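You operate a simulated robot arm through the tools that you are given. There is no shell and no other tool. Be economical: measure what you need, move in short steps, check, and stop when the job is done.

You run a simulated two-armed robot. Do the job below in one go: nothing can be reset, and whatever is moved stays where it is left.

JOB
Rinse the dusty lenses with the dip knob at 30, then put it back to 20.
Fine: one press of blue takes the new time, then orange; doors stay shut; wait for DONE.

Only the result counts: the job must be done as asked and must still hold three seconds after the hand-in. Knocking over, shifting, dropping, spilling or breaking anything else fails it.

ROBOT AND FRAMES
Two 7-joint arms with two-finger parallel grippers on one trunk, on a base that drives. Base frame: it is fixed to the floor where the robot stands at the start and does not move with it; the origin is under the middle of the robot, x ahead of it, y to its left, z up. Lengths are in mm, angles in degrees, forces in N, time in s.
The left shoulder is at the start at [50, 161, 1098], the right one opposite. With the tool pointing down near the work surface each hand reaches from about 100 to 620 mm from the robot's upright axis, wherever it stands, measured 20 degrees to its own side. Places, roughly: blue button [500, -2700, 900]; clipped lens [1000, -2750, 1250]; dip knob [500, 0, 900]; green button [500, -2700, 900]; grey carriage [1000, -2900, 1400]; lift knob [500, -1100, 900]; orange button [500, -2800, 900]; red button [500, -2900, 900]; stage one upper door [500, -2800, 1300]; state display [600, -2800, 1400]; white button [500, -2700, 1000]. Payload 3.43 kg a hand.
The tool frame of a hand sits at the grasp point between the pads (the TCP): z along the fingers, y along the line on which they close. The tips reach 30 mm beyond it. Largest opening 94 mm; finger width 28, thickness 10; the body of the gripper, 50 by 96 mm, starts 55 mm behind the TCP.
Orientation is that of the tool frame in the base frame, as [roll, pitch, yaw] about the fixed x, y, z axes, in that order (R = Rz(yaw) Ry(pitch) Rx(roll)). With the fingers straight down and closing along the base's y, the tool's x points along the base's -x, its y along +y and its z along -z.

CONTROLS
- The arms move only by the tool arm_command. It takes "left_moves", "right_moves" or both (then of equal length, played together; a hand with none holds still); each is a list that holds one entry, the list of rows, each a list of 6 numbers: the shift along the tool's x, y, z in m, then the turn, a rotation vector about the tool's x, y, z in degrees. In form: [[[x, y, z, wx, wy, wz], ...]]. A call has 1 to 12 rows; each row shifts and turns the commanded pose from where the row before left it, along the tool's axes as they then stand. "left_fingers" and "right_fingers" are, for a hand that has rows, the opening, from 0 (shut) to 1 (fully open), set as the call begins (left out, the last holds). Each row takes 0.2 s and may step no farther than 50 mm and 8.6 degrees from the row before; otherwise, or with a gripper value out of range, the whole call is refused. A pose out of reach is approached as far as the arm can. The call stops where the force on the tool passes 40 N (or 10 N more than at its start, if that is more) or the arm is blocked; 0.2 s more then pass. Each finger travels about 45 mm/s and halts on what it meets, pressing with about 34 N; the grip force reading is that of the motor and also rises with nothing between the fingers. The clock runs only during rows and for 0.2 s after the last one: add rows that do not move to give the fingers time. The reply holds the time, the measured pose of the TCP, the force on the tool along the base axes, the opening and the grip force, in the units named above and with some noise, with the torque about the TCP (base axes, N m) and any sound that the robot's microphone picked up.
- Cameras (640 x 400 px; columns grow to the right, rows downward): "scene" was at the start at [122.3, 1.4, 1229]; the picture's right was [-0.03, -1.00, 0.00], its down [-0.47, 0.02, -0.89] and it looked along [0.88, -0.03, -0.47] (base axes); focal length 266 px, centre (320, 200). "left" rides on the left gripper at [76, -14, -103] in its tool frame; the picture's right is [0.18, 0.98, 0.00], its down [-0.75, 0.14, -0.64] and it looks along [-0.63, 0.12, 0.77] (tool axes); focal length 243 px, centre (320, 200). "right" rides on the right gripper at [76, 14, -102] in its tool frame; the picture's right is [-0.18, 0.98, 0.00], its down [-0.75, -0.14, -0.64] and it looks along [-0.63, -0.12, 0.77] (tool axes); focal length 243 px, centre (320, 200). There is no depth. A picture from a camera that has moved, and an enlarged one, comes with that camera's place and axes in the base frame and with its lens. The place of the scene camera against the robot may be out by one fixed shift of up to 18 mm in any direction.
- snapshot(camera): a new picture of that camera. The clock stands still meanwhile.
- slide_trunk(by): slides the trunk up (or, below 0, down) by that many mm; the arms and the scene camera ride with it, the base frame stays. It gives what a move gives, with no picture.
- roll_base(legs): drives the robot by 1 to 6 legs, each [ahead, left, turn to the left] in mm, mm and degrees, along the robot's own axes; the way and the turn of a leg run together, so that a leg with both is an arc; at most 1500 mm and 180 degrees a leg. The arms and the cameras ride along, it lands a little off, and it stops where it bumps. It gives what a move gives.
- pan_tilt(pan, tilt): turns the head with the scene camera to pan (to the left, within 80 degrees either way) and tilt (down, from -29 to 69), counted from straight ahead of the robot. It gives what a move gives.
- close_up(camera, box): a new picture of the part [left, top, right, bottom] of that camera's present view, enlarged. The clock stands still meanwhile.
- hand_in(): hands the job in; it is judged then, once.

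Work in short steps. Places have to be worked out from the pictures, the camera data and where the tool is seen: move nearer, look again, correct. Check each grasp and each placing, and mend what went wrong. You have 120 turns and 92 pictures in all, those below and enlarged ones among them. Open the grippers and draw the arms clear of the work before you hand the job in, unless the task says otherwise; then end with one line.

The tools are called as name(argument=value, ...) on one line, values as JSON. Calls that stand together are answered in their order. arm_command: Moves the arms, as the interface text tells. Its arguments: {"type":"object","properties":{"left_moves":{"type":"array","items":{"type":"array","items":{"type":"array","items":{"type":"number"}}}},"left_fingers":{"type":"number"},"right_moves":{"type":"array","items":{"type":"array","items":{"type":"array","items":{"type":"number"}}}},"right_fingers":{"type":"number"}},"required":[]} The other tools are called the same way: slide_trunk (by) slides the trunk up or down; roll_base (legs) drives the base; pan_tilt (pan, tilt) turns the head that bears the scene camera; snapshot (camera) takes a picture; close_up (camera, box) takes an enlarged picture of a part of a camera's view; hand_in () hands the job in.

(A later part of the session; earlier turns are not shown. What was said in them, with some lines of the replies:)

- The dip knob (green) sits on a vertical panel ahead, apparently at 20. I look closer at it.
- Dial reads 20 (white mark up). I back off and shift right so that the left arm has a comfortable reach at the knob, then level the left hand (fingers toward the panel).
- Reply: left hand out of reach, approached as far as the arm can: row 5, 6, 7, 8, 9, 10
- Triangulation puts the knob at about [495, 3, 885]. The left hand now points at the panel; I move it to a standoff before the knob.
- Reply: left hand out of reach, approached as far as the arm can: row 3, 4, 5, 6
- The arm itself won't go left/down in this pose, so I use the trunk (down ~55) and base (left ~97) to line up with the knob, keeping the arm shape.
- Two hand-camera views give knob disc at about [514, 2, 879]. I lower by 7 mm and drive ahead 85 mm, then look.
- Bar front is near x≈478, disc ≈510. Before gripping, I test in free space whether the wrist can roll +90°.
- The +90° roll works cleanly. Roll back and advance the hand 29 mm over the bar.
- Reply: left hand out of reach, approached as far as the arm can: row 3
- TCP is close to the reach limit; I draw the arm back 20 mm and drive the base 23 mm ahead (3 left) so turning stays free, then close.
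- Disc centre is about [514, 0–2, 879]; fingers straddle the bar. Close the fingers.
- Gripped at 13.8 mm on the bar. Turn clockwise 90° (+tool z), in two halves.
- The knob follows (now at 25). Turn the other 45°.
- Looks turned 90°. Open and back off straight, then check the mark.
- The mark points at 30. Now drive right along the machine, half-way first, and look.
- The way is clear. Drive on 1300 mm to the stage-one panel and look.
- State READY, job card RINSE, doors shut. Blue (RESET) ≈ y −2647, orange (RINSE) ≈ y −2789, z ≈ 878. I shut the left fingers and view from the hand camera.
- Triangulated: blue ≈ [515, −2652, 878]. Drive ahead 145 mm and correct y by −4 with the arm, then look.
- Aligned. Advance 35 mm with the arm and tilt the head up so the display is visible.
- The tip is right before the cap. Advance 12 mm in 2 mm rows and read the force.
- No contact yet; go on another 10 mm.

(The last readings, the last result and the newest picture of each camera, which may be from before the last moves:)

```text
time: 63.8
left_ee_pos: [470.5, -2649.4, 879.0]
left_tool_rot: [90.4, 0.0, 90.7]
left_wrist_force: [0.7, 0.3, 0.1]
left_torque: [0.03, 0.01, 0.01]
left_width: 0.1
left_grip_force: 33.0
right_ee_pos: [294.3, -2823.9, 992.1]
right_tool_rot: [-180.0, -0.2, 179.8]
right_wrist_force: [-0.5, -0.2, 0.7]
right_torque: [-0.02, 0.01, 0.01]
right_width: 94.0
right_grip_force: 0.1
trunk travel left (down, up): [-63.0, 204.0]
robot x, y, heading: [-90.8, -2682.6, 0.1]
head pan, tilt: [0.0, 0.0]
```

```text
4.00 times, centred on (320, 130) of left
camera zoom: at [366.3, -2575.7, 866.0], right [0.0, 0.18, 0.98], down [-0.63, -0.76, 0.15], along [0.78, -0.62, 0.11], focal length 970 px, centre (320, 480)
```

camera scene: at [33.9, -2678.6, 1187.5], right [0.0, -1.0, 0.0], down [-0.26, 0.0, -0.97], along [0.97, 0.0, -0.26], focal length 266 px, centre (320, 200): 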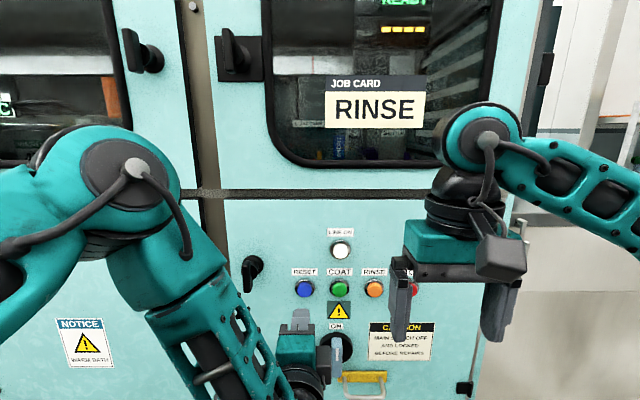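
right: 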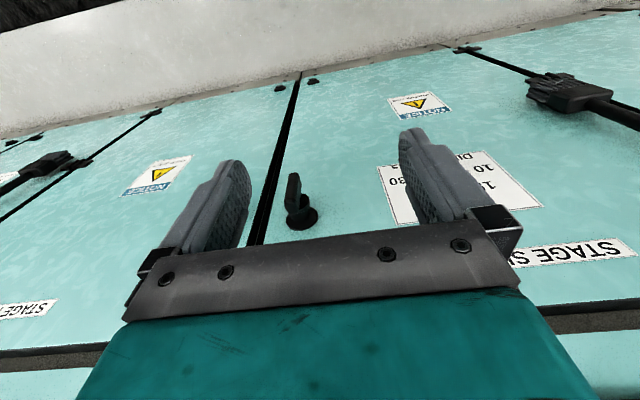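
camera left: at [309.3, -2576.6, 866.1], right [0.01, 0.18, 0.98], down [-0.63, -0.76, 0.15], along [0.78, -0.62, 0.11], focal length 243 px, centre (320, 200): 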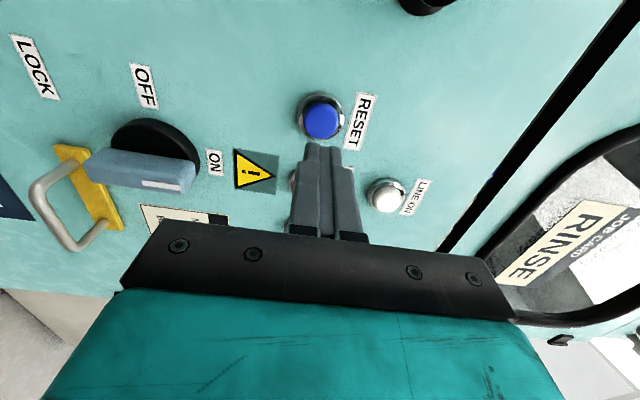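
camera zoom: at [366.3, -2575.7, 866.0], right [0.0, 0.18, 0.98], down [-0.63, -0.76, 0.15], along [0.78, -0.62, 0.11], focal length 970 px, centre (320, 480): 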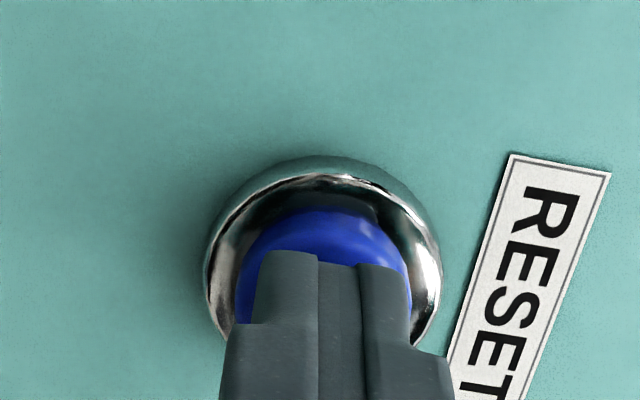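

Still slightly short of contact; another 8 mm.

arm_command(left_moves=[[[0, 0, 0.002, 0, 0, 0], [0, 0, 0.002, 0, 0, 0], [0, 0, 0.002, 0, 0, 0], [0, 0, 0.002, 0, 0, 0]]])

```text
time: 64.8
left_ee_pos: [476.3, -2650.6, 880.0]
left_tool_rot: [90.4, 0.0, 90.6]
left_wrist_force: [-7.3, 1.1, 0.8]
left_torque: [-0.06, -0.04, -0.07]
left_width: 0.0
left_grip_force: 33.2
right_ee_pos: [293.4, -2823.4, 992.5]
right_tool_rot: [-180.0, -0.2, 179.9]
right_wrist_force: [-0.3, 0.3, 0.5]
right_torque: [0.0, 0.02, -0.02]
right_width: 94.2
right_grip_force: 0.1
trunk travel left (down, up): [-63.0, 204.0]
robot x, y, heading: [-91.2, -2680.8, -0.2]
head pan, tilt: [0.0, 0.0]
heard: click
```

A click: blue was pressed once. Retract straight 40 mm and check the display.

arm_command(left_moves=[[[0, 0, -0.02, 0, 0, 0], [0, 0, -0.02, 0, 0, 0], [0, 0, -0.02, 0, 0, 0]]])

snapshot(camera="scene")

```text
time: 65.6
left_ee_pos: [419.0, -2651.3, 879.1]
left_tool_rot: [90.4, -0.1, 90.8]
left_wrist_force: [0.0, 0.7, -0.4]
left_torque: [-0.03, 0.01, 0.02]
left_width: 0.0
left_grip_force: 32.7
right_ee_pos: [294.4, -2823.8, 991.5]
right_tool_rot: [-180.0, -0.2, 179.9]
right_wrist_force: [-0.1, -0.1, -0.4]
right_torque: [0.01, 0.01, 0.02]
right_width: 93.6
right_grip_force: 0.1
trunk travel left (down, up): [-63.0, 204.0]
robot x, y, heading: [-89.9, -2684.5, 0.2]
head pan, tilt: [0.0, 0.0]
```

```text
60 pictures are left
camera scene: at [30.2, -2678.6, 1211.7], right [0.0, -1.0, 0.0], down [0.0, 0.0, -1.0], along [1.0, 0.0, 0.0], focal length 266 px, centre (320, 200)
```

scene: 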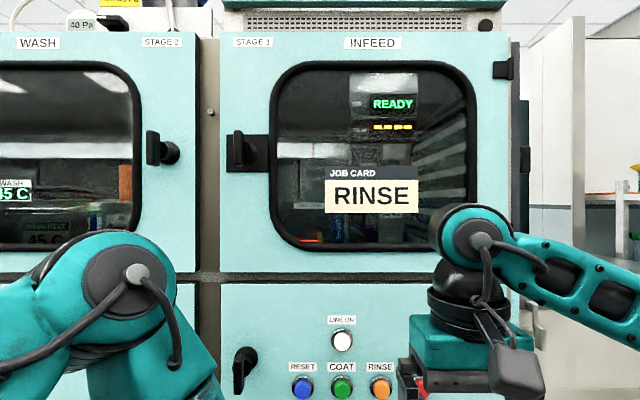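

READY still. Drive 142 mm right to face orange (RINSE).

roll_base(legs=[[0, -142, 0]])

snapshot(camera="left")

```text
time: 67.5
left_ee_pos: [417.4, -2794.0, 879.7]
left_tool_rot: [90.5, -0.1, 90.7]
left_wrist_force: [-0.2, -0.3, -0.4]
left_torque: [0.02, -0.03, 0.01]
left_width: 0.1
left_grip_force: 32.9
right_ee_pos: [293.4, -2965.9, 992.4]
right_tool_rot: [-180.0, -0.2, 179.9]
right_wrist_force: [0.3, 1.1, 0.1]
right_torque: [-0.01, 0.02, 0.01]
right_width: 94.1
right_grip_force: 0.1
trunk travel left (down, up): [-63.0, 204.0]
robot x, y, heading: [-89.1, -2824.9, -0.2]
head pan, tilt: [0.0, 0.0]
```

```text
59 pictures are left
camera left: at [314.5, -2718.5, 866.1], right [0.0, 0.18, 0.98], down [-0.63, -0.76, 0.15], along [0.77, -0.62, 0.11], focal length 243 px, centre (320, 200)
```

left: 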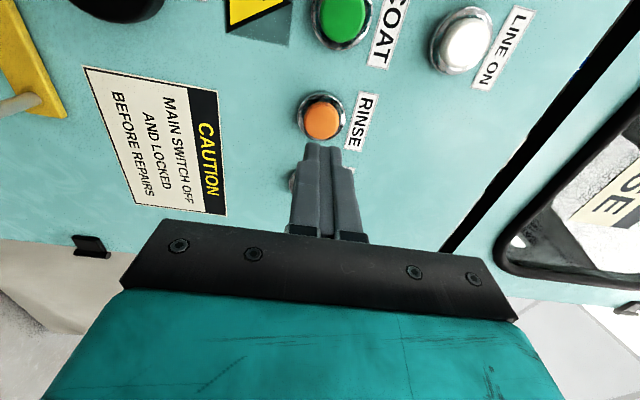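

Same picture as for blue: aligned with orange. Advance 51 mm, then 2 mm rows to press.

arm_command(left_moves=[[[0, 0, 0.013, 0, 0, 0], [0, 0, 0.013, 0, 0, 0], [0, 0, 0.013, 0, 0, 0], [0, 0, 0.012, 0, 0, 0], [0, 0, 0.002, 0, 0, 0], [0, 0, 0.002, 0, 0, 0], [0, 0, 0.002, 0, 0, 0], [0, 0, 0.002, 0, 0, 0], [0, 0, 0.001, 0, 0, 0]]])

```text
time: 69.5
left_ee_pos: [476.4, -2792.5, 880.3]
left_tool_rot: [90.4, -0.1, 90.6]
left_wrist_force: [-7.6, 1.4, 0.3]
left_torque: [-0.04, -0.03, -0.06]
left_width: 0.2
left_grip_force: 32.9
right_ee_pos: [292.6, -2966.0, 993.0]
right_tool_rot: [-180.0, -0.1, 179.9]
right_wrist_force: [0.0, 0.7, -0.4]
right_torque: [-0.02, 0.05, 0.01]
right_width: 94.2
right_grip_force: 0.2
trunk travel left (down, up): [-63.0, 204.0]
robot x, y, heading: [-92.6, -2824.4, 0.1]
head pan, tilt: [0.0, 0.0]
heard: click
```

Click heard. Retract and check the display.

arm_command(left_moves=[[[0, 0, -0.02, 0, 0, 0], [0, 0, -0.02, 0, 0, 0], [0, 0, -0.02, 0, 0, 0]]])

snapshot(camera="scene")

```text
time: 70.3
left_ee_pos: [418.9, -2792.7, 880.3]
left_tool_rot: [90.4, 0.0, 90.7]
left_wrist_force: [-1.7, 0.5, 0.4]
left_torque: [0.0, -0.01, 0.0]
left_width: 0.0
left_grip_force: 32.5
right_ee_pos: [293.5, -2964.8, 991.3]
right_tool_rot: [-180.0, -0.2, 179.8]
right_wrist_force: [-0.8, 0.9, -1.1]
right_torque: [0.0, -0.01, 0.01]
right_width: 93.9
right_grip_force: 0.0
trunk travel left (down, up): [-63.0, 204.0]
robot x, y, heading: [-89.4, -2825.0, -0.1]
head pan, tilt: [0.0, 0.0]
```

```text
58 pictures are left
camera scene: at [30.0, -2820.4, 1211.7], right [0.0, -1.0, 0.0], down [0.0, 0.0, -1.0], along [1.0, 0.0, 0.0], focal length 266 px, centre (320, 200)
```

scene: 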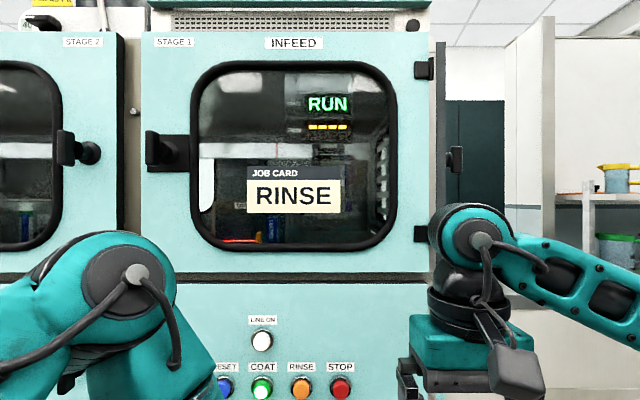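

State RUN. Back off a little and wait.

roll_base(legs=[[-150, 0, 0]])

arm_command(left_moves=[[[0, 0, 0, 0, 0, 0], [0, 0, 0, 0, 0, 0], [0, 0, 0, 0, 0, 0], [0, 0, 0, 0, 0, 0], [0, 0, 0, 0, 0, 0], [0, 0, 0, 0, 0, 0], [0, 0, 0, 0, 0, 0], [0, 0, 0, 0, 0, 0], [0, 0, 0, 0, 0, 0], [0, 0, 0, 0, 0, 0], [0, 0, 0, 0, 0, 0], [0, 0, 0, 0, 0, 0]]])

arm_command(left_moves=[[[0, 0, 0, 0, 0, 0], [0, 0, 0, 0, 0, 0], [0, 0, 0, 0, 0, 0], [0, 0, 0, 0, 0, 0], [0, 0, 0, 0, 0, 0], [0, 0, 0, 0, 0, 0], [0, 0, 0, 0, 0, 0], [0, 0, 0, 0, 0, 0], [0, 0, 0, 0, 0, 0], [0, 0, 0, 0, 0, 0], [0, 0, 0, 0, 0, 0], [0, 0, 0, 0, 0, 0]]])

arm_command(left_moves=[[[0, 0, 0, 0, 0, 0], [0, 0, 0, 0, 0, 0], [0, 0, 0, 0, 0, 0], [0, 0, 0, 0, 0, 0], [0, 0, 0, 0, 0, 0], [0, 0, 0, 0, 0, 0], [0, 0, 0, 0, 0, 0], [0, 0, 0, 0, 0, 0], [0, 0, 0, 0, 0, 0], [0, 0, 0, 0, 0, 0], [0, 0, 0, 0, 0, 0], [0, 0, 0, 0, 0, 0]]])

arm_command(left_moves=[[[0, 0, 0, 0, 0, 0], [0, 0, 0, 0, 0, 0], [0, 0, 0, 0, 0, 0], [0, 0, 0, 0, 0, 0], [0, 0, 0, 0, 0, 0], [0, 0, 0, 0, 0, 0], [0, 0, 0, 0, 0, 0], [0, 0, 0, 0, 0, 0], [0, 0, 0, 0, 0, 0], [0, 0, 0, 0, 0, 0], [0, 0, 0, 0, 0, 0], [0, 0, 0, 0, 0, 0]]])

snapshot(camera="scene")

```text
time: 71.7
left_ee_pos: [267.0, -2793.0, 879.7]
left_tool_rot: [90.4, 0.0, 90.5]
left_wrist_force: [0.0, 0.2, 0.5]
left_torque: [0.02, -0.01, -0.02]
left_width: 0.0
left_grip_force: 33.2
right_ee_pos: [144.5, -2966.1, 991.4]
right_tool_rot: [-180.0, -0.2, 179.8]
right_wrist_force: [-0.7, -0.5, -0.4]
right_torque: [0.02, 0.04, 0.0]
right_width: 94.0
right_grip_force: 0.0
trunk travel left (down, up): [-63.0, 204.0]
robot x, y, heading: [-241.4, -2827.9, -0.1]
head pan, tilt: [0.0, 0.0]
```

```text
time: 74.3
left_ee_pos: [268.2, -2792.8, 877.9]
left_tool_rot: [90.4, 0.0, 90.7]
left_wrist_force: [-0.5, 0.3, -0.5]
left_torque: [-0.01, 0.04, -0.02]
left_width: 0.0
left_grip_force: 32.5
right_ee_pos: [141.9, -2965.2, 991.9]
right_tool_rot: [-180.0, -0.2, 179.8]
right_wrist_force: [-0.5, -0.6, -0.1]
right_torque: [-0.02, -0.01, 0.02]
right_width: 93.8
right_grip_force: 0.1
trunk travel left (down, up): [-63.0, 204.0]
robot x, y, heading: [-240.6, -2824.5, -0.2]
head pan, tilt: [0.0, 0.0]
```

```text
time: 76.9
left_ee_pos: [267.8, -2793.2, 879.2]
left_tool_rot: [90.4, 0.0, 90.6]
left_wrist_force: [0.9, 0.4, 0.2]
left_torque: [0.0, -0.04, 0.0]
left_width: 0.1
left_grip_force: 32.8
right_ee_pos: [144.1, -2966.1, 990.0]
right_tool_rot: [180.0, -0.1, 179.9]
right_wrist_force: [-0.2, 0.2, -0.5]
right_torque: [-0.01, 0.02, 0.0]
right_width: 94.2
right_grip_force: 0.1
trunk travel left (down, up): [-63.0, 204.0]
robot x, y, heading: [-240.0, -2823.1, -0.3]
head pan, tilt: [0.0, 0.0]
```

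```text
time: 79.5
left_ee_pos: [267.4, -2793.3, 879.2]
left_tool_rot: [90.3, 0.0, 90.7]
left_wrist_force: [0.3, -0.7, 1.3]
left_torque: [-0.02, 0.04, -0.03]
left_width: 0.1
left_grip_force: 33.2
right_ee_pos: [143.8, -2964.6, 991.3]
right_tool_rot: [-179.8, -0.2, 179.8]
right_wrist_force: [-0.2, 0.1, 0.7]
right_torque: [-0.02, 0.05, 0.02]
right_width: 94.0
right_grip_force: 0.0
trunk travel left (down, up): [-63.0, 204.0]
robot x, y, heading: [-235.2, -2823.0, 0.1]
head pan, tilt: [0.0, 0.0]
```

```text
time: 82.1
left_ee_pos: [268.5, -2793.3, 878.5]
left_tool_rot: [90.4, 0.0, 90.7]
left_wrist_force: [0.2, 0.1, 0.0]
left_torque: [-0.04, 0.0, 0.04]
left_width: 0.3
left_grip_force: 33.1
right_ee_pos: [144.4, -2965.7, 992.5]
right_tool_rot: [-180.0, -0.2, 179.8]
right_wrist_force: [0.0, 0.6, 0.0]
right_torque: [0.01, 0.02, 0.04]
right_width: 94.2
right_grip_force: 0.0
trunk travel left (down, up): [-63.0, 204.0]
robot x, y, heading: [-241.4, -2828.4, 0.1]
head pan, tilt: [0.0, 0.0]
```

```text
57 pictures are left
camera scene: at [-119.9, -2820.2, 1211.7], right [0.0, -1.0, 0.0], down [0.0, 0.0, -1.0], along [1.0, 0.0, 0.0], focal length 266 px, centre (320, 200)
```

scene: 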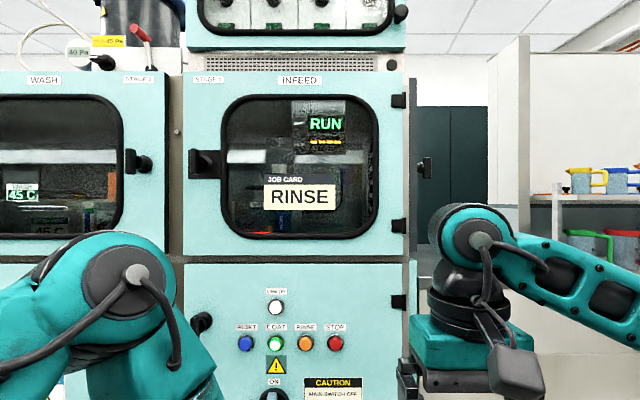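

Still RUN, but the green COAT button seems lit; I look closer.

close_up(camera="scene", box=[225, 280, 365, 367])

close_up(camera="scene", box=[220, 90, 380, 240])

```text
4.57 times, centred on (295, 324) of scene
camera zoom: at [-119.9, -2820.2, 1211.7], right [0.0, -1.0, 0.0], down [0.0, 0.0, -1.0], along [1.0, 0.0, 0.0], focal length 1216 px, centre (434, -365)
```

zoom: 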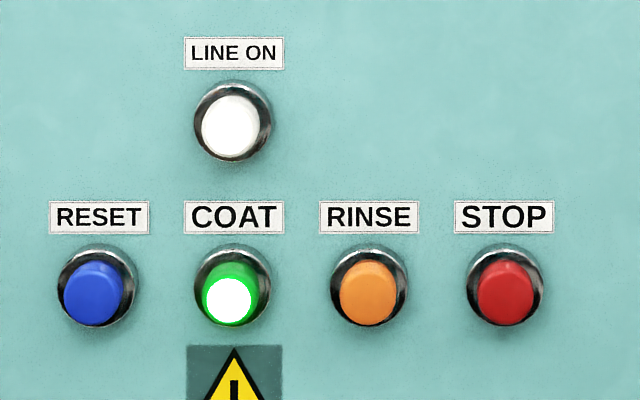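

```text
2.67 times, centred on (300, 165) of scene
camera zoom: at [-119.9, -2820.2, 1211.7], right [0.0, -1.0, 0.0], down [0.0, 0.0, -1.0], along [1.0, 0.0, 0.0], focal length 709 px, centre (373, 293)
```

zoom: 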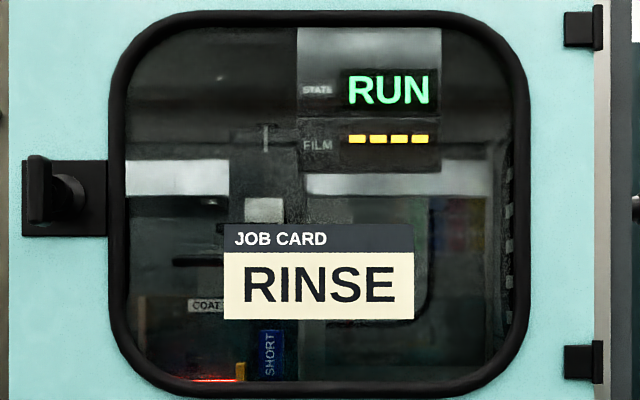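

The green lamp evidently marks the running cycle (orange, labelled RINSE, is what was pressed). Keep waiting for DONE.

arm_command(left_moves=[[[0, 0, 0, 0, 0, 0], [0, 0, 0, 0, 0, 0], [0, 0, 0, 0, 0, 0], [0, 0, 0, 0, 0, 0], [0, 0, 0, 0, 0, 0], [0, 0, 0, 0, 0, 0], [0, 0, 0, 0, 0, 0], [0, 0, 0, 0, 0, 0], [0, 0, 0, 0, 0, 0], [0, 0, 0, 0, 0, 0], [0, 0, 0, 0, 0, 0], [0, 0, 0, 0, 0, 0]]])

arm_command(left_moves=[[[0, 0, 0, 0, 0, 0], [0, 0, 0, 0, 0, 0], [0, 0, 0, 0, 0, 0], [0, 0, 0, 0, 0, 0], [0, 0, 0, 0, 0, 0], [0, 0, 0, 0, 0, 0], [0, 0, 0, 0, 0, 0], [0, 0, 0, 0, 0, 0], [0, 0, 0, 0, 0, 0], [0, 0, 0, 0, 0, 0], [0, 0, 0, 0, 0, 0], [0, 0, 0, 0, 0, 0]]])

arm_command(left_moves=[[[0, 0, 0, 0, 0, 0], [0, 0, 0, 0, 0, 0], [0, 0, 0, 0, 0, 0], [0, 0, 0, 0, 0, 0], [0, 0, 0, 0, 0, 0], [0, 0, 0, 0, 0, 0], [0, 0, 0, 0, 0, 0], [0, 0, 0, 0, 0, 0], [0, 0, 0, 0, 0, 0], [0, 0, 0, 0, 0, 0], [0, 0, 0, 0, 0, 0], [0, 0, 0, 0, 0, 0]]])

arm_command(left_moves=[[[0, 0, 0, 0, 0, 0], [0, 0, 0, 0, 0, 0], [0, 0, 0, 0, 0, 0], [0, 0, 0, 0, 0, 0], [0, 0, 0, 0, 0, 0], [0, 0, 0, 0, 0, 0], [0, 0, 0, 0, 0, 0], [0, 0, 0, 0, 0, 0], [0, 0, 0, 0, 0, 0], [0, 0, 0, 0, 0, 0], [0, 0, 0, 0, 0, 0], [0, 0, 0, 0, 0, 0]]])

arm_command(left_moves=[[[0, 0, 0, 0, 0, 0], [0, 0, 0, 0, 0, 0], [0, 0, 0, 0, 0, 0], [0, 0, 0, 0, 0, 0], [0, 0, 0, 0, 0, 0], [0, 0, 0, 0, 0, 0], [0, 0, 0, 0, 0, 0], [0, 0, 0, 0, 0, 0], [0, 0, 0, 0, 0, 0], [0, 0, 0, 0, 0, 0], [0, 0, 0, 0, 0, 0], [0, 0, 0, 0, 0, 0]]])

close_up(camera="scene", box=[220, 90, 380, 240])

```text
time: 84.7
left_ee_pos: [267.5, -2793.4, 878.5]
left_tool_rot: [90.5, 0.0, 90.7]
left_wrist_force: [-1.1, 0.4, 0.4]
left_torque: [0.0, -0.03, 0.03]
left_width: 0.0
left_grip_force: 32.8
right_ee_pos: [144.3, -2964.4, 992.3]
right_tool_rot: [180.0, -0.3, 179.8]
right_wrist_force: [0.6, 0.1, -0.3]
right_torque: [-0.02, -0.01, -0.01]
right_width: 94.1
right_grip_force: 0.1
trunk travel left (down, up): [-63.0, 204.0]
robot x, y, heading: [-235.3, -2819.8, -0.2]
head pan, tilt: [0.0, 0.0]
```

```text
time: 87.3
left_ee_pos: [269.0, -2794.2, 879.0]
left_tool_rot: [90.4, 0.1, 90.7]
left_wrist_force: [-0.5, -0.1, -0.3]
left_torque: [0.01, 0.03, -0.03]
left_width: 0.0
left_grip_force: 32.5
right_ee_pos: [144.2, -2966.5, 991.7]
right_tool_rot: [-180.0, -0.3, 179.8]
right_wrist_force: [0.2, 1.0, 0.3]
right_torque: [-0.01, 0.01, -0.02]
right_width: 93.9
right_grip_force: 0.0
trunk travel left (down, up): [-63.0, 204.0]
robot x, y, heading: [-238.4, -2827.4, -0.1]
head pan, tilt: [0.0, 0.0]
```

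```text
time: 89.9
left_ee_pos: [267.5, -2792.5, 878.2]
left_tool_rot: [90.4, 0.0, 90.7]
left_wrist_force: [-0.7, -0.4, -1.0]
left_torque: [-0.01, 0.02, -0.02]
left_width: 0.0
left_grip_force: 33.4
right_ee_pos: [143.3, -2965.7, 991.8]
right_tool_rot: [-179.9, -0.2, 179.8]
right_wrist_force: [0.4, 0.3, 0.3]
right_torque: [-0.01, -0.04, -0.01]
right_width: 94.0
right_grip_force: 0.0
trunk travel left (down, up): [-63.0, 204.0]
robot x, y, heading: [-239.9, -2826.1, -0.1]
head pan, tilt: [0.0, 0.0]
```

```text
time: 92.5
left_ee_pos: [269.1, -2794.0, 879.4]
left_tool_rot: [90.4, 0.0, 90.6]
left_wrist_force: [-0.2, -0.2, 0.7]
left_torque: [-0.02, 0.01, -0.01]
left_width: 0.0
left_grip_force: 32.8
right_ee_pos: [144.3, -2966.4, 991.1]
right_tool_rot: [180.0, -0.2, 179.8]
right_wrist_force: [0.9, 0.8, 0.4]
right_torque: [0.02, -0.02, -0.01]
right_width: 93.9
right_grip_force: 0.0
trunk travel left (down, up): [-63.0, 204.0]
robot x, y, heading: [-242.6, -2828.0, 0.0]
head pan, tilt: [0.0, 0.0]
```

```text
time: 95.1
left_ee_pos: [266.9, -2794.1, 879.5]
left_tool_rot: [90.4, 0.0, 90.6]
left_wrist_force: [0.6, 0.8, -0.1]
left_torque: [0.02, -0.01, 0.04]
left_width: 0.2
left_grip_force: 33.1
right_ee_pos: [143.0, -2966.7, 990.7]
right_tool_rot: [-180.0, -0.2, 179.9]
right_wrist_force: [0.3, 0.1, 0.8]
right_torque: [-0.02, -0.01, 0.0]
right_width: 93.8
right_grip_force: 0.1
trunk travel left (down, up): [-63.0, 204.0]
robot x, y, heading: [-241.2, -2825.6, -0.3]
head pan, tilt: [0.0, 0.0]
```

```text
2.67 times, centred on (300, 165) of scene
camera zoom: at [-119.9, -2820.2, 1211.7], right [0.0, -1.0, 0.0], down [0.0, 0.0, -1.0], along [1.0, 0.0, 0.0], focal length 709 px, centre (373, 293)
```

zoom: 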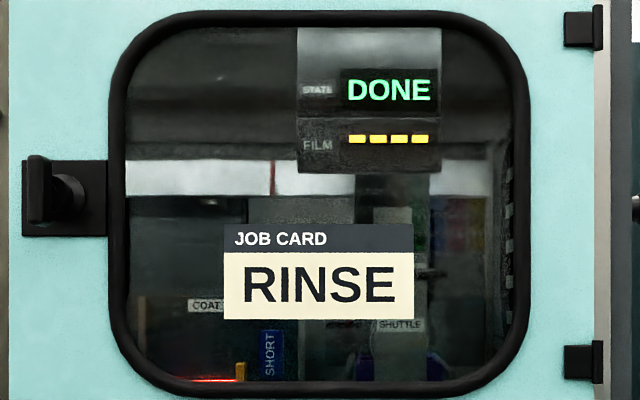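

DONE. Now open the fingers and drive back left to the dip knob.

arm_command(left_moves=[[[0, 0, 0, 0, 0, 0], [0, 0, 0, 0, 0, 0], [0, 0, 0, 0, 0, 0], [0, 0, 0, 0, 0, 0], [0, 0, 0, 0, 0, 0], [0, 0, 0, 0, 0, 0]]], left_fingers=1)

roll_base(legs=[[0, 1400, 0], [0, 1394, 0]])

pan_tilt(pan=10, tilt=20)

snapshot(camera="left")

snapshot(camera="scene")

```text
time: 96.5
left_ee_pos: [268.1, -2793.3, 878.7]
left_tool_rot: [90.3, 0.0, 90.6]
left_wrist_force: [-0.2, -0.2, 0.3]
left_torque: [-0.01, 0.02, -0.01]
left_width: 93.9
left_grip_force: 0.1
right_ee_pos: [142.6, -2965.4, 990.7]
right_tool_rot: [-180.0, -0.2, 179.8]
right_wrist_force: [0.1, 0.1, -0.4]
right_torque: [0.03, 0.0, -0.02]
right_width: 94.1
right_grip_force: 0.1
trunk travel left (down, up): [-63.0, 204.0]
robot x, y, heading: [-238.0, -2827.9, -0.1]
head pan, tilt: [0.0, 0.0]
```

```text
time: 121.1
left_ee_pos: [249.3, 23.2, 878.1]
left_tool_rot: [90.4, 0.0, 91.0]
left_wrist_force: [-0.7, -0.8, -0.3]
left_torque: [-0.03, 0.01, 0.02]
left_width: 93.9
left_grip_force: 0.1
right_ee_pos: [125.7, -148.2, 992.2]
right_tool_rot: [-180.0, -0.2, -179.8]
right_wrist_force: [0.5, 0.9, 0.1]
right_torque: [0.0, 0.0, 0.04]
right_width: 94.1
right_grip_force: 0.1
trunk travel left (down, up): [-63.0, 204.0]
robot x, y, heading: [-263.4, -11.5, 0.3]
head pan, tilt: [0.0, 0.0]
```

```text
time: 121.9
left_ee_pos: [249.1, 24.9, 879.3]
left_tool_rot: [90.4, -0.1, 91.0]
left_wrist_force: [0.4, -0.1, 0.3]
left_torque: [0.01, -0.02, -0.01]
left_width: 94.2
left_grip_force: 0.0
right_ee_pos: [125.6, -149.3, 991.5]
right_tool_rot: [179.9, -0.3, -179.8]
right_wrist_force: [-0.4, -0.4, -1.0]
right_torque: [-0.01, -0.01, 0.0]
right_width: 93.9
right_grip_force: 0.0
trunk travel left (down, up): [-63.0, 204.0]
robot x, y, heading: [-263.6, -11.1, 0.6]
head pan, tilt: [10.0, 20.0]
```

```text
53 pictures are left
camera left: at [145.4, 98.5, 865.9], right [0.0, 0.18, 0.98], down [-0.63, -0.76, 0.15], along [0.78, -0.62, 0.11], focal length 243 px, centre (320, 200)
```

left: 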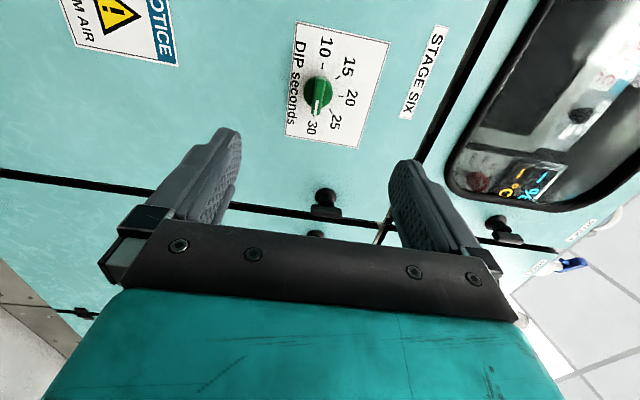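

```text
52 pictures are left
camera scene: at [-136.8, 10.9, 1179.5], right [0.18, -0.98, 0.0], down [-0.34, -0.06, -0.94], along [0.93, 0.17, -0.34], focal length 266 px, centre (320, 200)
```

scene: 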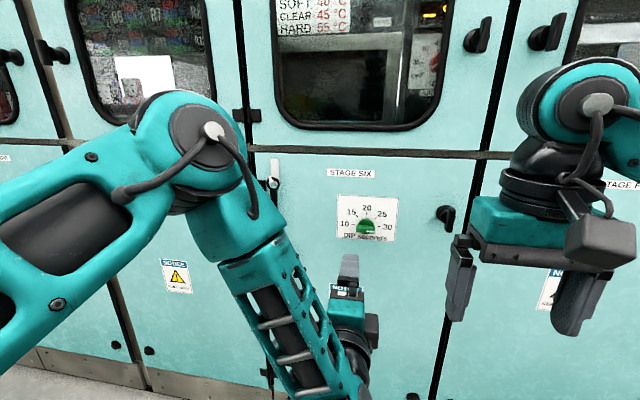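

Landed 24 mm left of the knob. Correct −24 mm, turn −0.5°, and go ahead 165 mm.

roll_base(legs=[[0, -24, -0.4], [165, 0, 0]])

snapshot(camera="left")

```text
time: 123.9
left_ee_pos: [413.7, -3.8, 880.1]
left_tool_rot: [90.4, 0.0, 90.6]
left_wrist_force: [-0.1, -0.1, -0.1]
left_torque: [-0.01, -0.01, 0.0]
left_width: 93.8
left_grip_force: 0.1
right_ee_pos: [289.0, -176.3, 990.3]
right_tool_rot: [180.0, -0.3, 179.9]
right_wrist_force: [1.4, 0.8, -0.9]
right_torque: [-0.01, -0.01, -0.01]
right_width: 94.0
right_grip_force: 0.0
trunk travel left (down, up): [-63.0, 204.0]
robot x, y, heading: [-96.7, -32.5, -0.6]
head pan, tilt: [10.0, 20.0]
```

```text
51 pictures are left
camera left: at [310.0, 71.1, 865.8], right [0.01, 0.18, 0.98], down [-0.63, -0.76, 0.15], along [0.77, -0.62, 0.11], focal length 243 px, centre (320, 200)
```

left: 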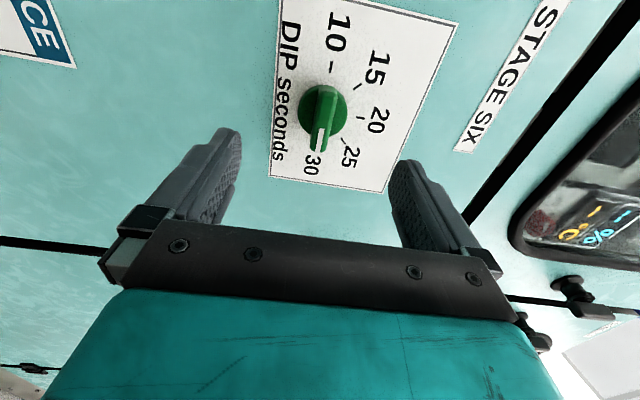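

Knob still at 30. Advance 55 mm with a +3.5 mm y fix, then close on the bar.

arm_command(left_moves=[[[0.0035, 0, 0.014, 0, 0, 0], [0, 0, 0.014, 0, 0, 0], [0, 0, 0.014, 0, 0, 0], [0, 0, 0.013, 0, 0, 0]]])

arm_command(left_moves=[[[0, 0, 0, 0, 0, 0], [0, 0, 0, 0, 0, 0], [0, 0, 0, 0, 0, 0], [0, 0, 0, 0, 0, 0], [0, 0, 0, 0, 0, 0], [0, 0, 0, 0, 0, 0], [0, 0, 0, 0, 0, 0]]], left_fingers=0)

snapshot(camera="left")

```text
time: 124.9
left_ee_pos: [468.7, -0.5, 878.6]
left_tool_rot: [90.5, 0.0, 90.6]
left_wrist_force: [-0.5, -0.6, 0.3]
left_torque: [-0.01, -0.02, 0.0]
left_width: 93.9
left_grip_force: 0.0
right_ee_pos: [288.5, -175.9, 992.0]
right_tool_rot: [-179.9, -0.2, 179.8]
right_wrist_force: [-0.6, 0.3, -0.1]
right_torque: [0.0, -0.01, -0.01]
right_width: 94.1
right_grip_force: 0.0
trunk travel left (down, up): [-63.0, 204.0]
robot x, y, heading: [-92.7, -37.3, -0.0]
head pan, tilt: [10.0, 20.0]
```

```text
time: 126.5
left_ee_pos: [468.0, 0.4, 880.8]
left_tool_rot: [90.2, 0.0, 90.8]
left_wrist_force: [1.6, -0.3, 4.3]
left_torque: [0.0, -0.29, -0.01]
left_width: 13.8
left_grip_force: 44.6
right_ee_pos: [288.6, -174.7, 991.7]
right_tool_rot: [-180.0, -0.1, 179.8]
right_wrist_force: [-1.1, -0.3, -0.1]
right_torque: [-0.02, -0.01, 0.0]
right_width: 94.0
right_grip_force: 0.1
trunk travel left (down, up): [-63.0, 204.0]
robot x, y, heading: [-95.2, -36.9, -0.3]
head pan, tilt: [10.0, 20.0]
```

```text
50 pictures are left
camera left: at [364.8, 74.3, 866.6], right [0.0, 0.18, 0.98], down [-0.63, -0.76, 0.15], along [0.77, -0.62, 0.11], focal length 243 px, centre (320, 200)
```

left: 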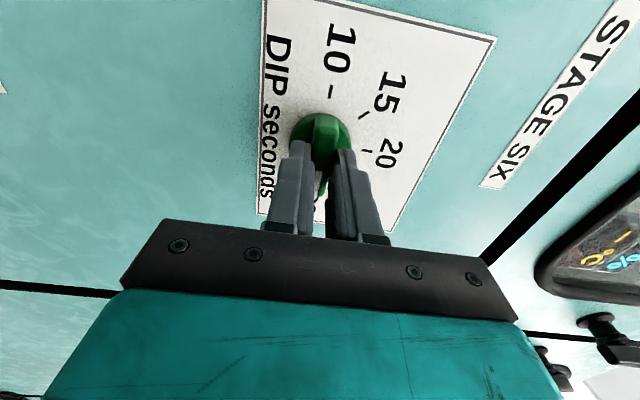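

Gripped. Turn back −90°.

arm_command(left_moves=[[[0, 0, 0, 0, 0, -7.5], [0, 0, 0, 0, 0, -7.5], [0, 0, 0, 0, 0, -7.5], [0, 0, 0, 0, 0, -7.5], [0, 0, 0, 0, 0, -7.5], [0, 0, 0, 0, 0, -7.5], [0, 0, 0, 0, 0, -7.5], [0, 0, 0, 0, 0, -7.5], [0, 0, 0, 0, 0, -7.5], [0, 0, 0, 0, 0, -7.5], [0, 0, 0, 0, 0, -7.5], [0, 0, 0, 0, 0, -7.5]]])

close_up(camera="left", box=[160, 40, 480, 240])

```text
time: 129.1
left_ee_pos: [467.2, -1.0, 879.7]
left_tool_rot: [-159.6, 89.7, -159.0]
left_wrist_force: [1.4, -1.1, 15.0]
left_torque: [0.03, 0.79, -0.54]
left_width: 13.8
left_grip_force: 45.0
right_ee_pos: [288.0, -177.5, 991.4]
right_tool_rot: [-180.0, -0.1, 179.8]
right_wrist_force: [0.3, 0.7, 0.2]
right_torque: [0.01, 0.0, 0.0]
right_width: 93.9
right_grip_force: 0.1
trunk travel left (down, up): [-63.0, 204.0]
robot x, y, heading: [-94.5, -38.6, -0.2]
head pan, tilt: [10.0, 20.0]
```

```text
2.00 times, centred on (320, 140) of left
camera zoom: at [364.6, -16.1, 804.9], right [-0.01, 0.98, -0.19], down [-0.64, 0.14, 0.76], along [0.77, 0.13, 0.63], focal length 485 px, centre (320, 320)
```

zoom: 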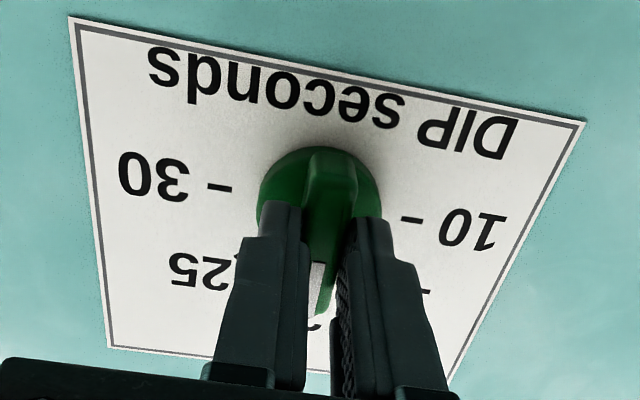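

Back at 20. Release, withdraw and verify.

arm_command(left_moves=[[[0, 0, 0, 0, 0, 0], [0, 0, 0, 0, 0, 0], [0, 0, 0, 0, 0, 0], [0, 0, 0, 0, 0, 0], [0, 0, 0, 0, 0, 0], [0, 0, -0.02, 0, 0, 0], [0, 0, -0.02, 0, 0, 0], [0, 0, -0.02, 0, 0, 0]]], left_fingers=1)

roll_base(legs=[[-170, 0, 0]])

snapshot(camera="left")

close_up(camera="scene", box=[290, 150, 450, 250])

```text
time: 130.9
left_ee_pos: [408.1, -0.9, 879.7]
left_tool_rot: [-179.5, 89.5, -178.9]
left_wrist_force: [-0.4, -0.2, 0.4]
left_torque: [0.0, 0.02, 0.03]
left_width: 94.0
left_grip_force: 0.0
right_ee_pos: [289.9, -175.3, 992.1]
right_tool_rot: [180.0, -0.2, 179.8]
right_wrist_force: [0.3, 0.2, 0.7]
right_torque: [-0.05, 0.0, -0.03]
right_width: 94.2
right_grip_force: 0.0
trunk travel left (down, up): [-63.0, 204.0]
robot x, y, heading: [-95.1, -32.9, -0.1]
head pan, tilt: [10.0, 20.0]
```

```text
time: 132.3
left_ee_pos: [240.2, 0.5, 879.3]
left_tool_rot: [-177.2, 89.5, -176.5]
left_wrist_force: [0.4, -0.5, -0.8]
left_torque: [0.0, 0.05, 0.04]
left_width: 94.3
left_grip_force: 0.0
right_ee_pos: [119.3, -175.0, 992.0]
right_tool_rot: [180.0, -0.1, 179.9]
right_wrist_force: [-0.6, -0.2, 0.6]
right_torque: [-0.03, 0.02, -0.03]
right_width: 94.1
right_grip_force: 0.2
trunk travel left (down, up): [-63.0, 204.0]
robot x, y, heading: [-264.4, -33.7, -0.2]
head pan, tilt: [10.0, 20.0]
```

```text
48 pictures are left
camera left: at [136.3, -15.1, 804.1], right [-0.01, 0.98, -0.18], down [-0.64, 0.13, 0.76], along [0.77, 0.13, 0.63], focal length 243 px, centre (320, 200)
```

left: 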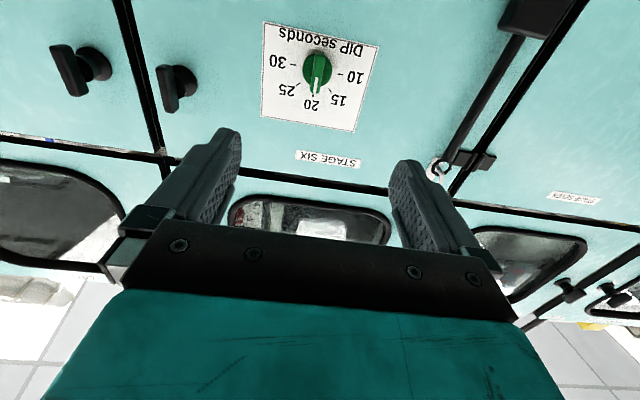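

```text
4.00 times, centred on (370, 200) of scene
camera zoom: at [-142.5, -14.1, 1179.5], right [0.17, -0.99, 0.0], down [-0.34, -0.06, -0.94], along [0.93, 0.16, -0.34], focal length 1064 px, centre (120, 200)
```

zoom: 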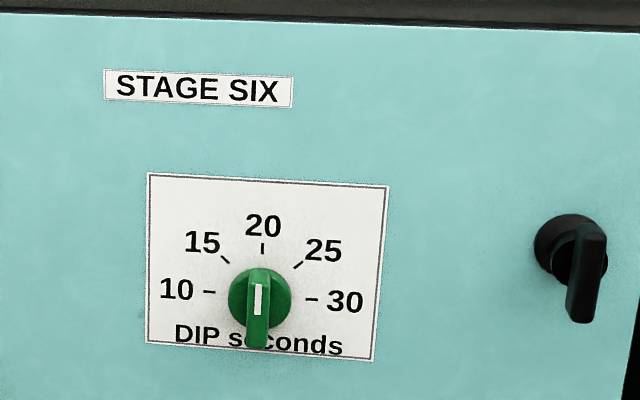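

The knob reads 20, the rinse reached DONE, and the hands are open and clear of the machine. I hand in.

hand_in()

```text
The job is handed in.
```

I set the dip knob to 30, pressed blue once and then orange, and waited with the doors shut until the display read DONE. The knob is back at 20. Two things I couldn't confirm: the display never showed the dip time, and DONE came within about 26 s of pressing orange. The green COAT lamp was also lit during the run, which I took as the running light.
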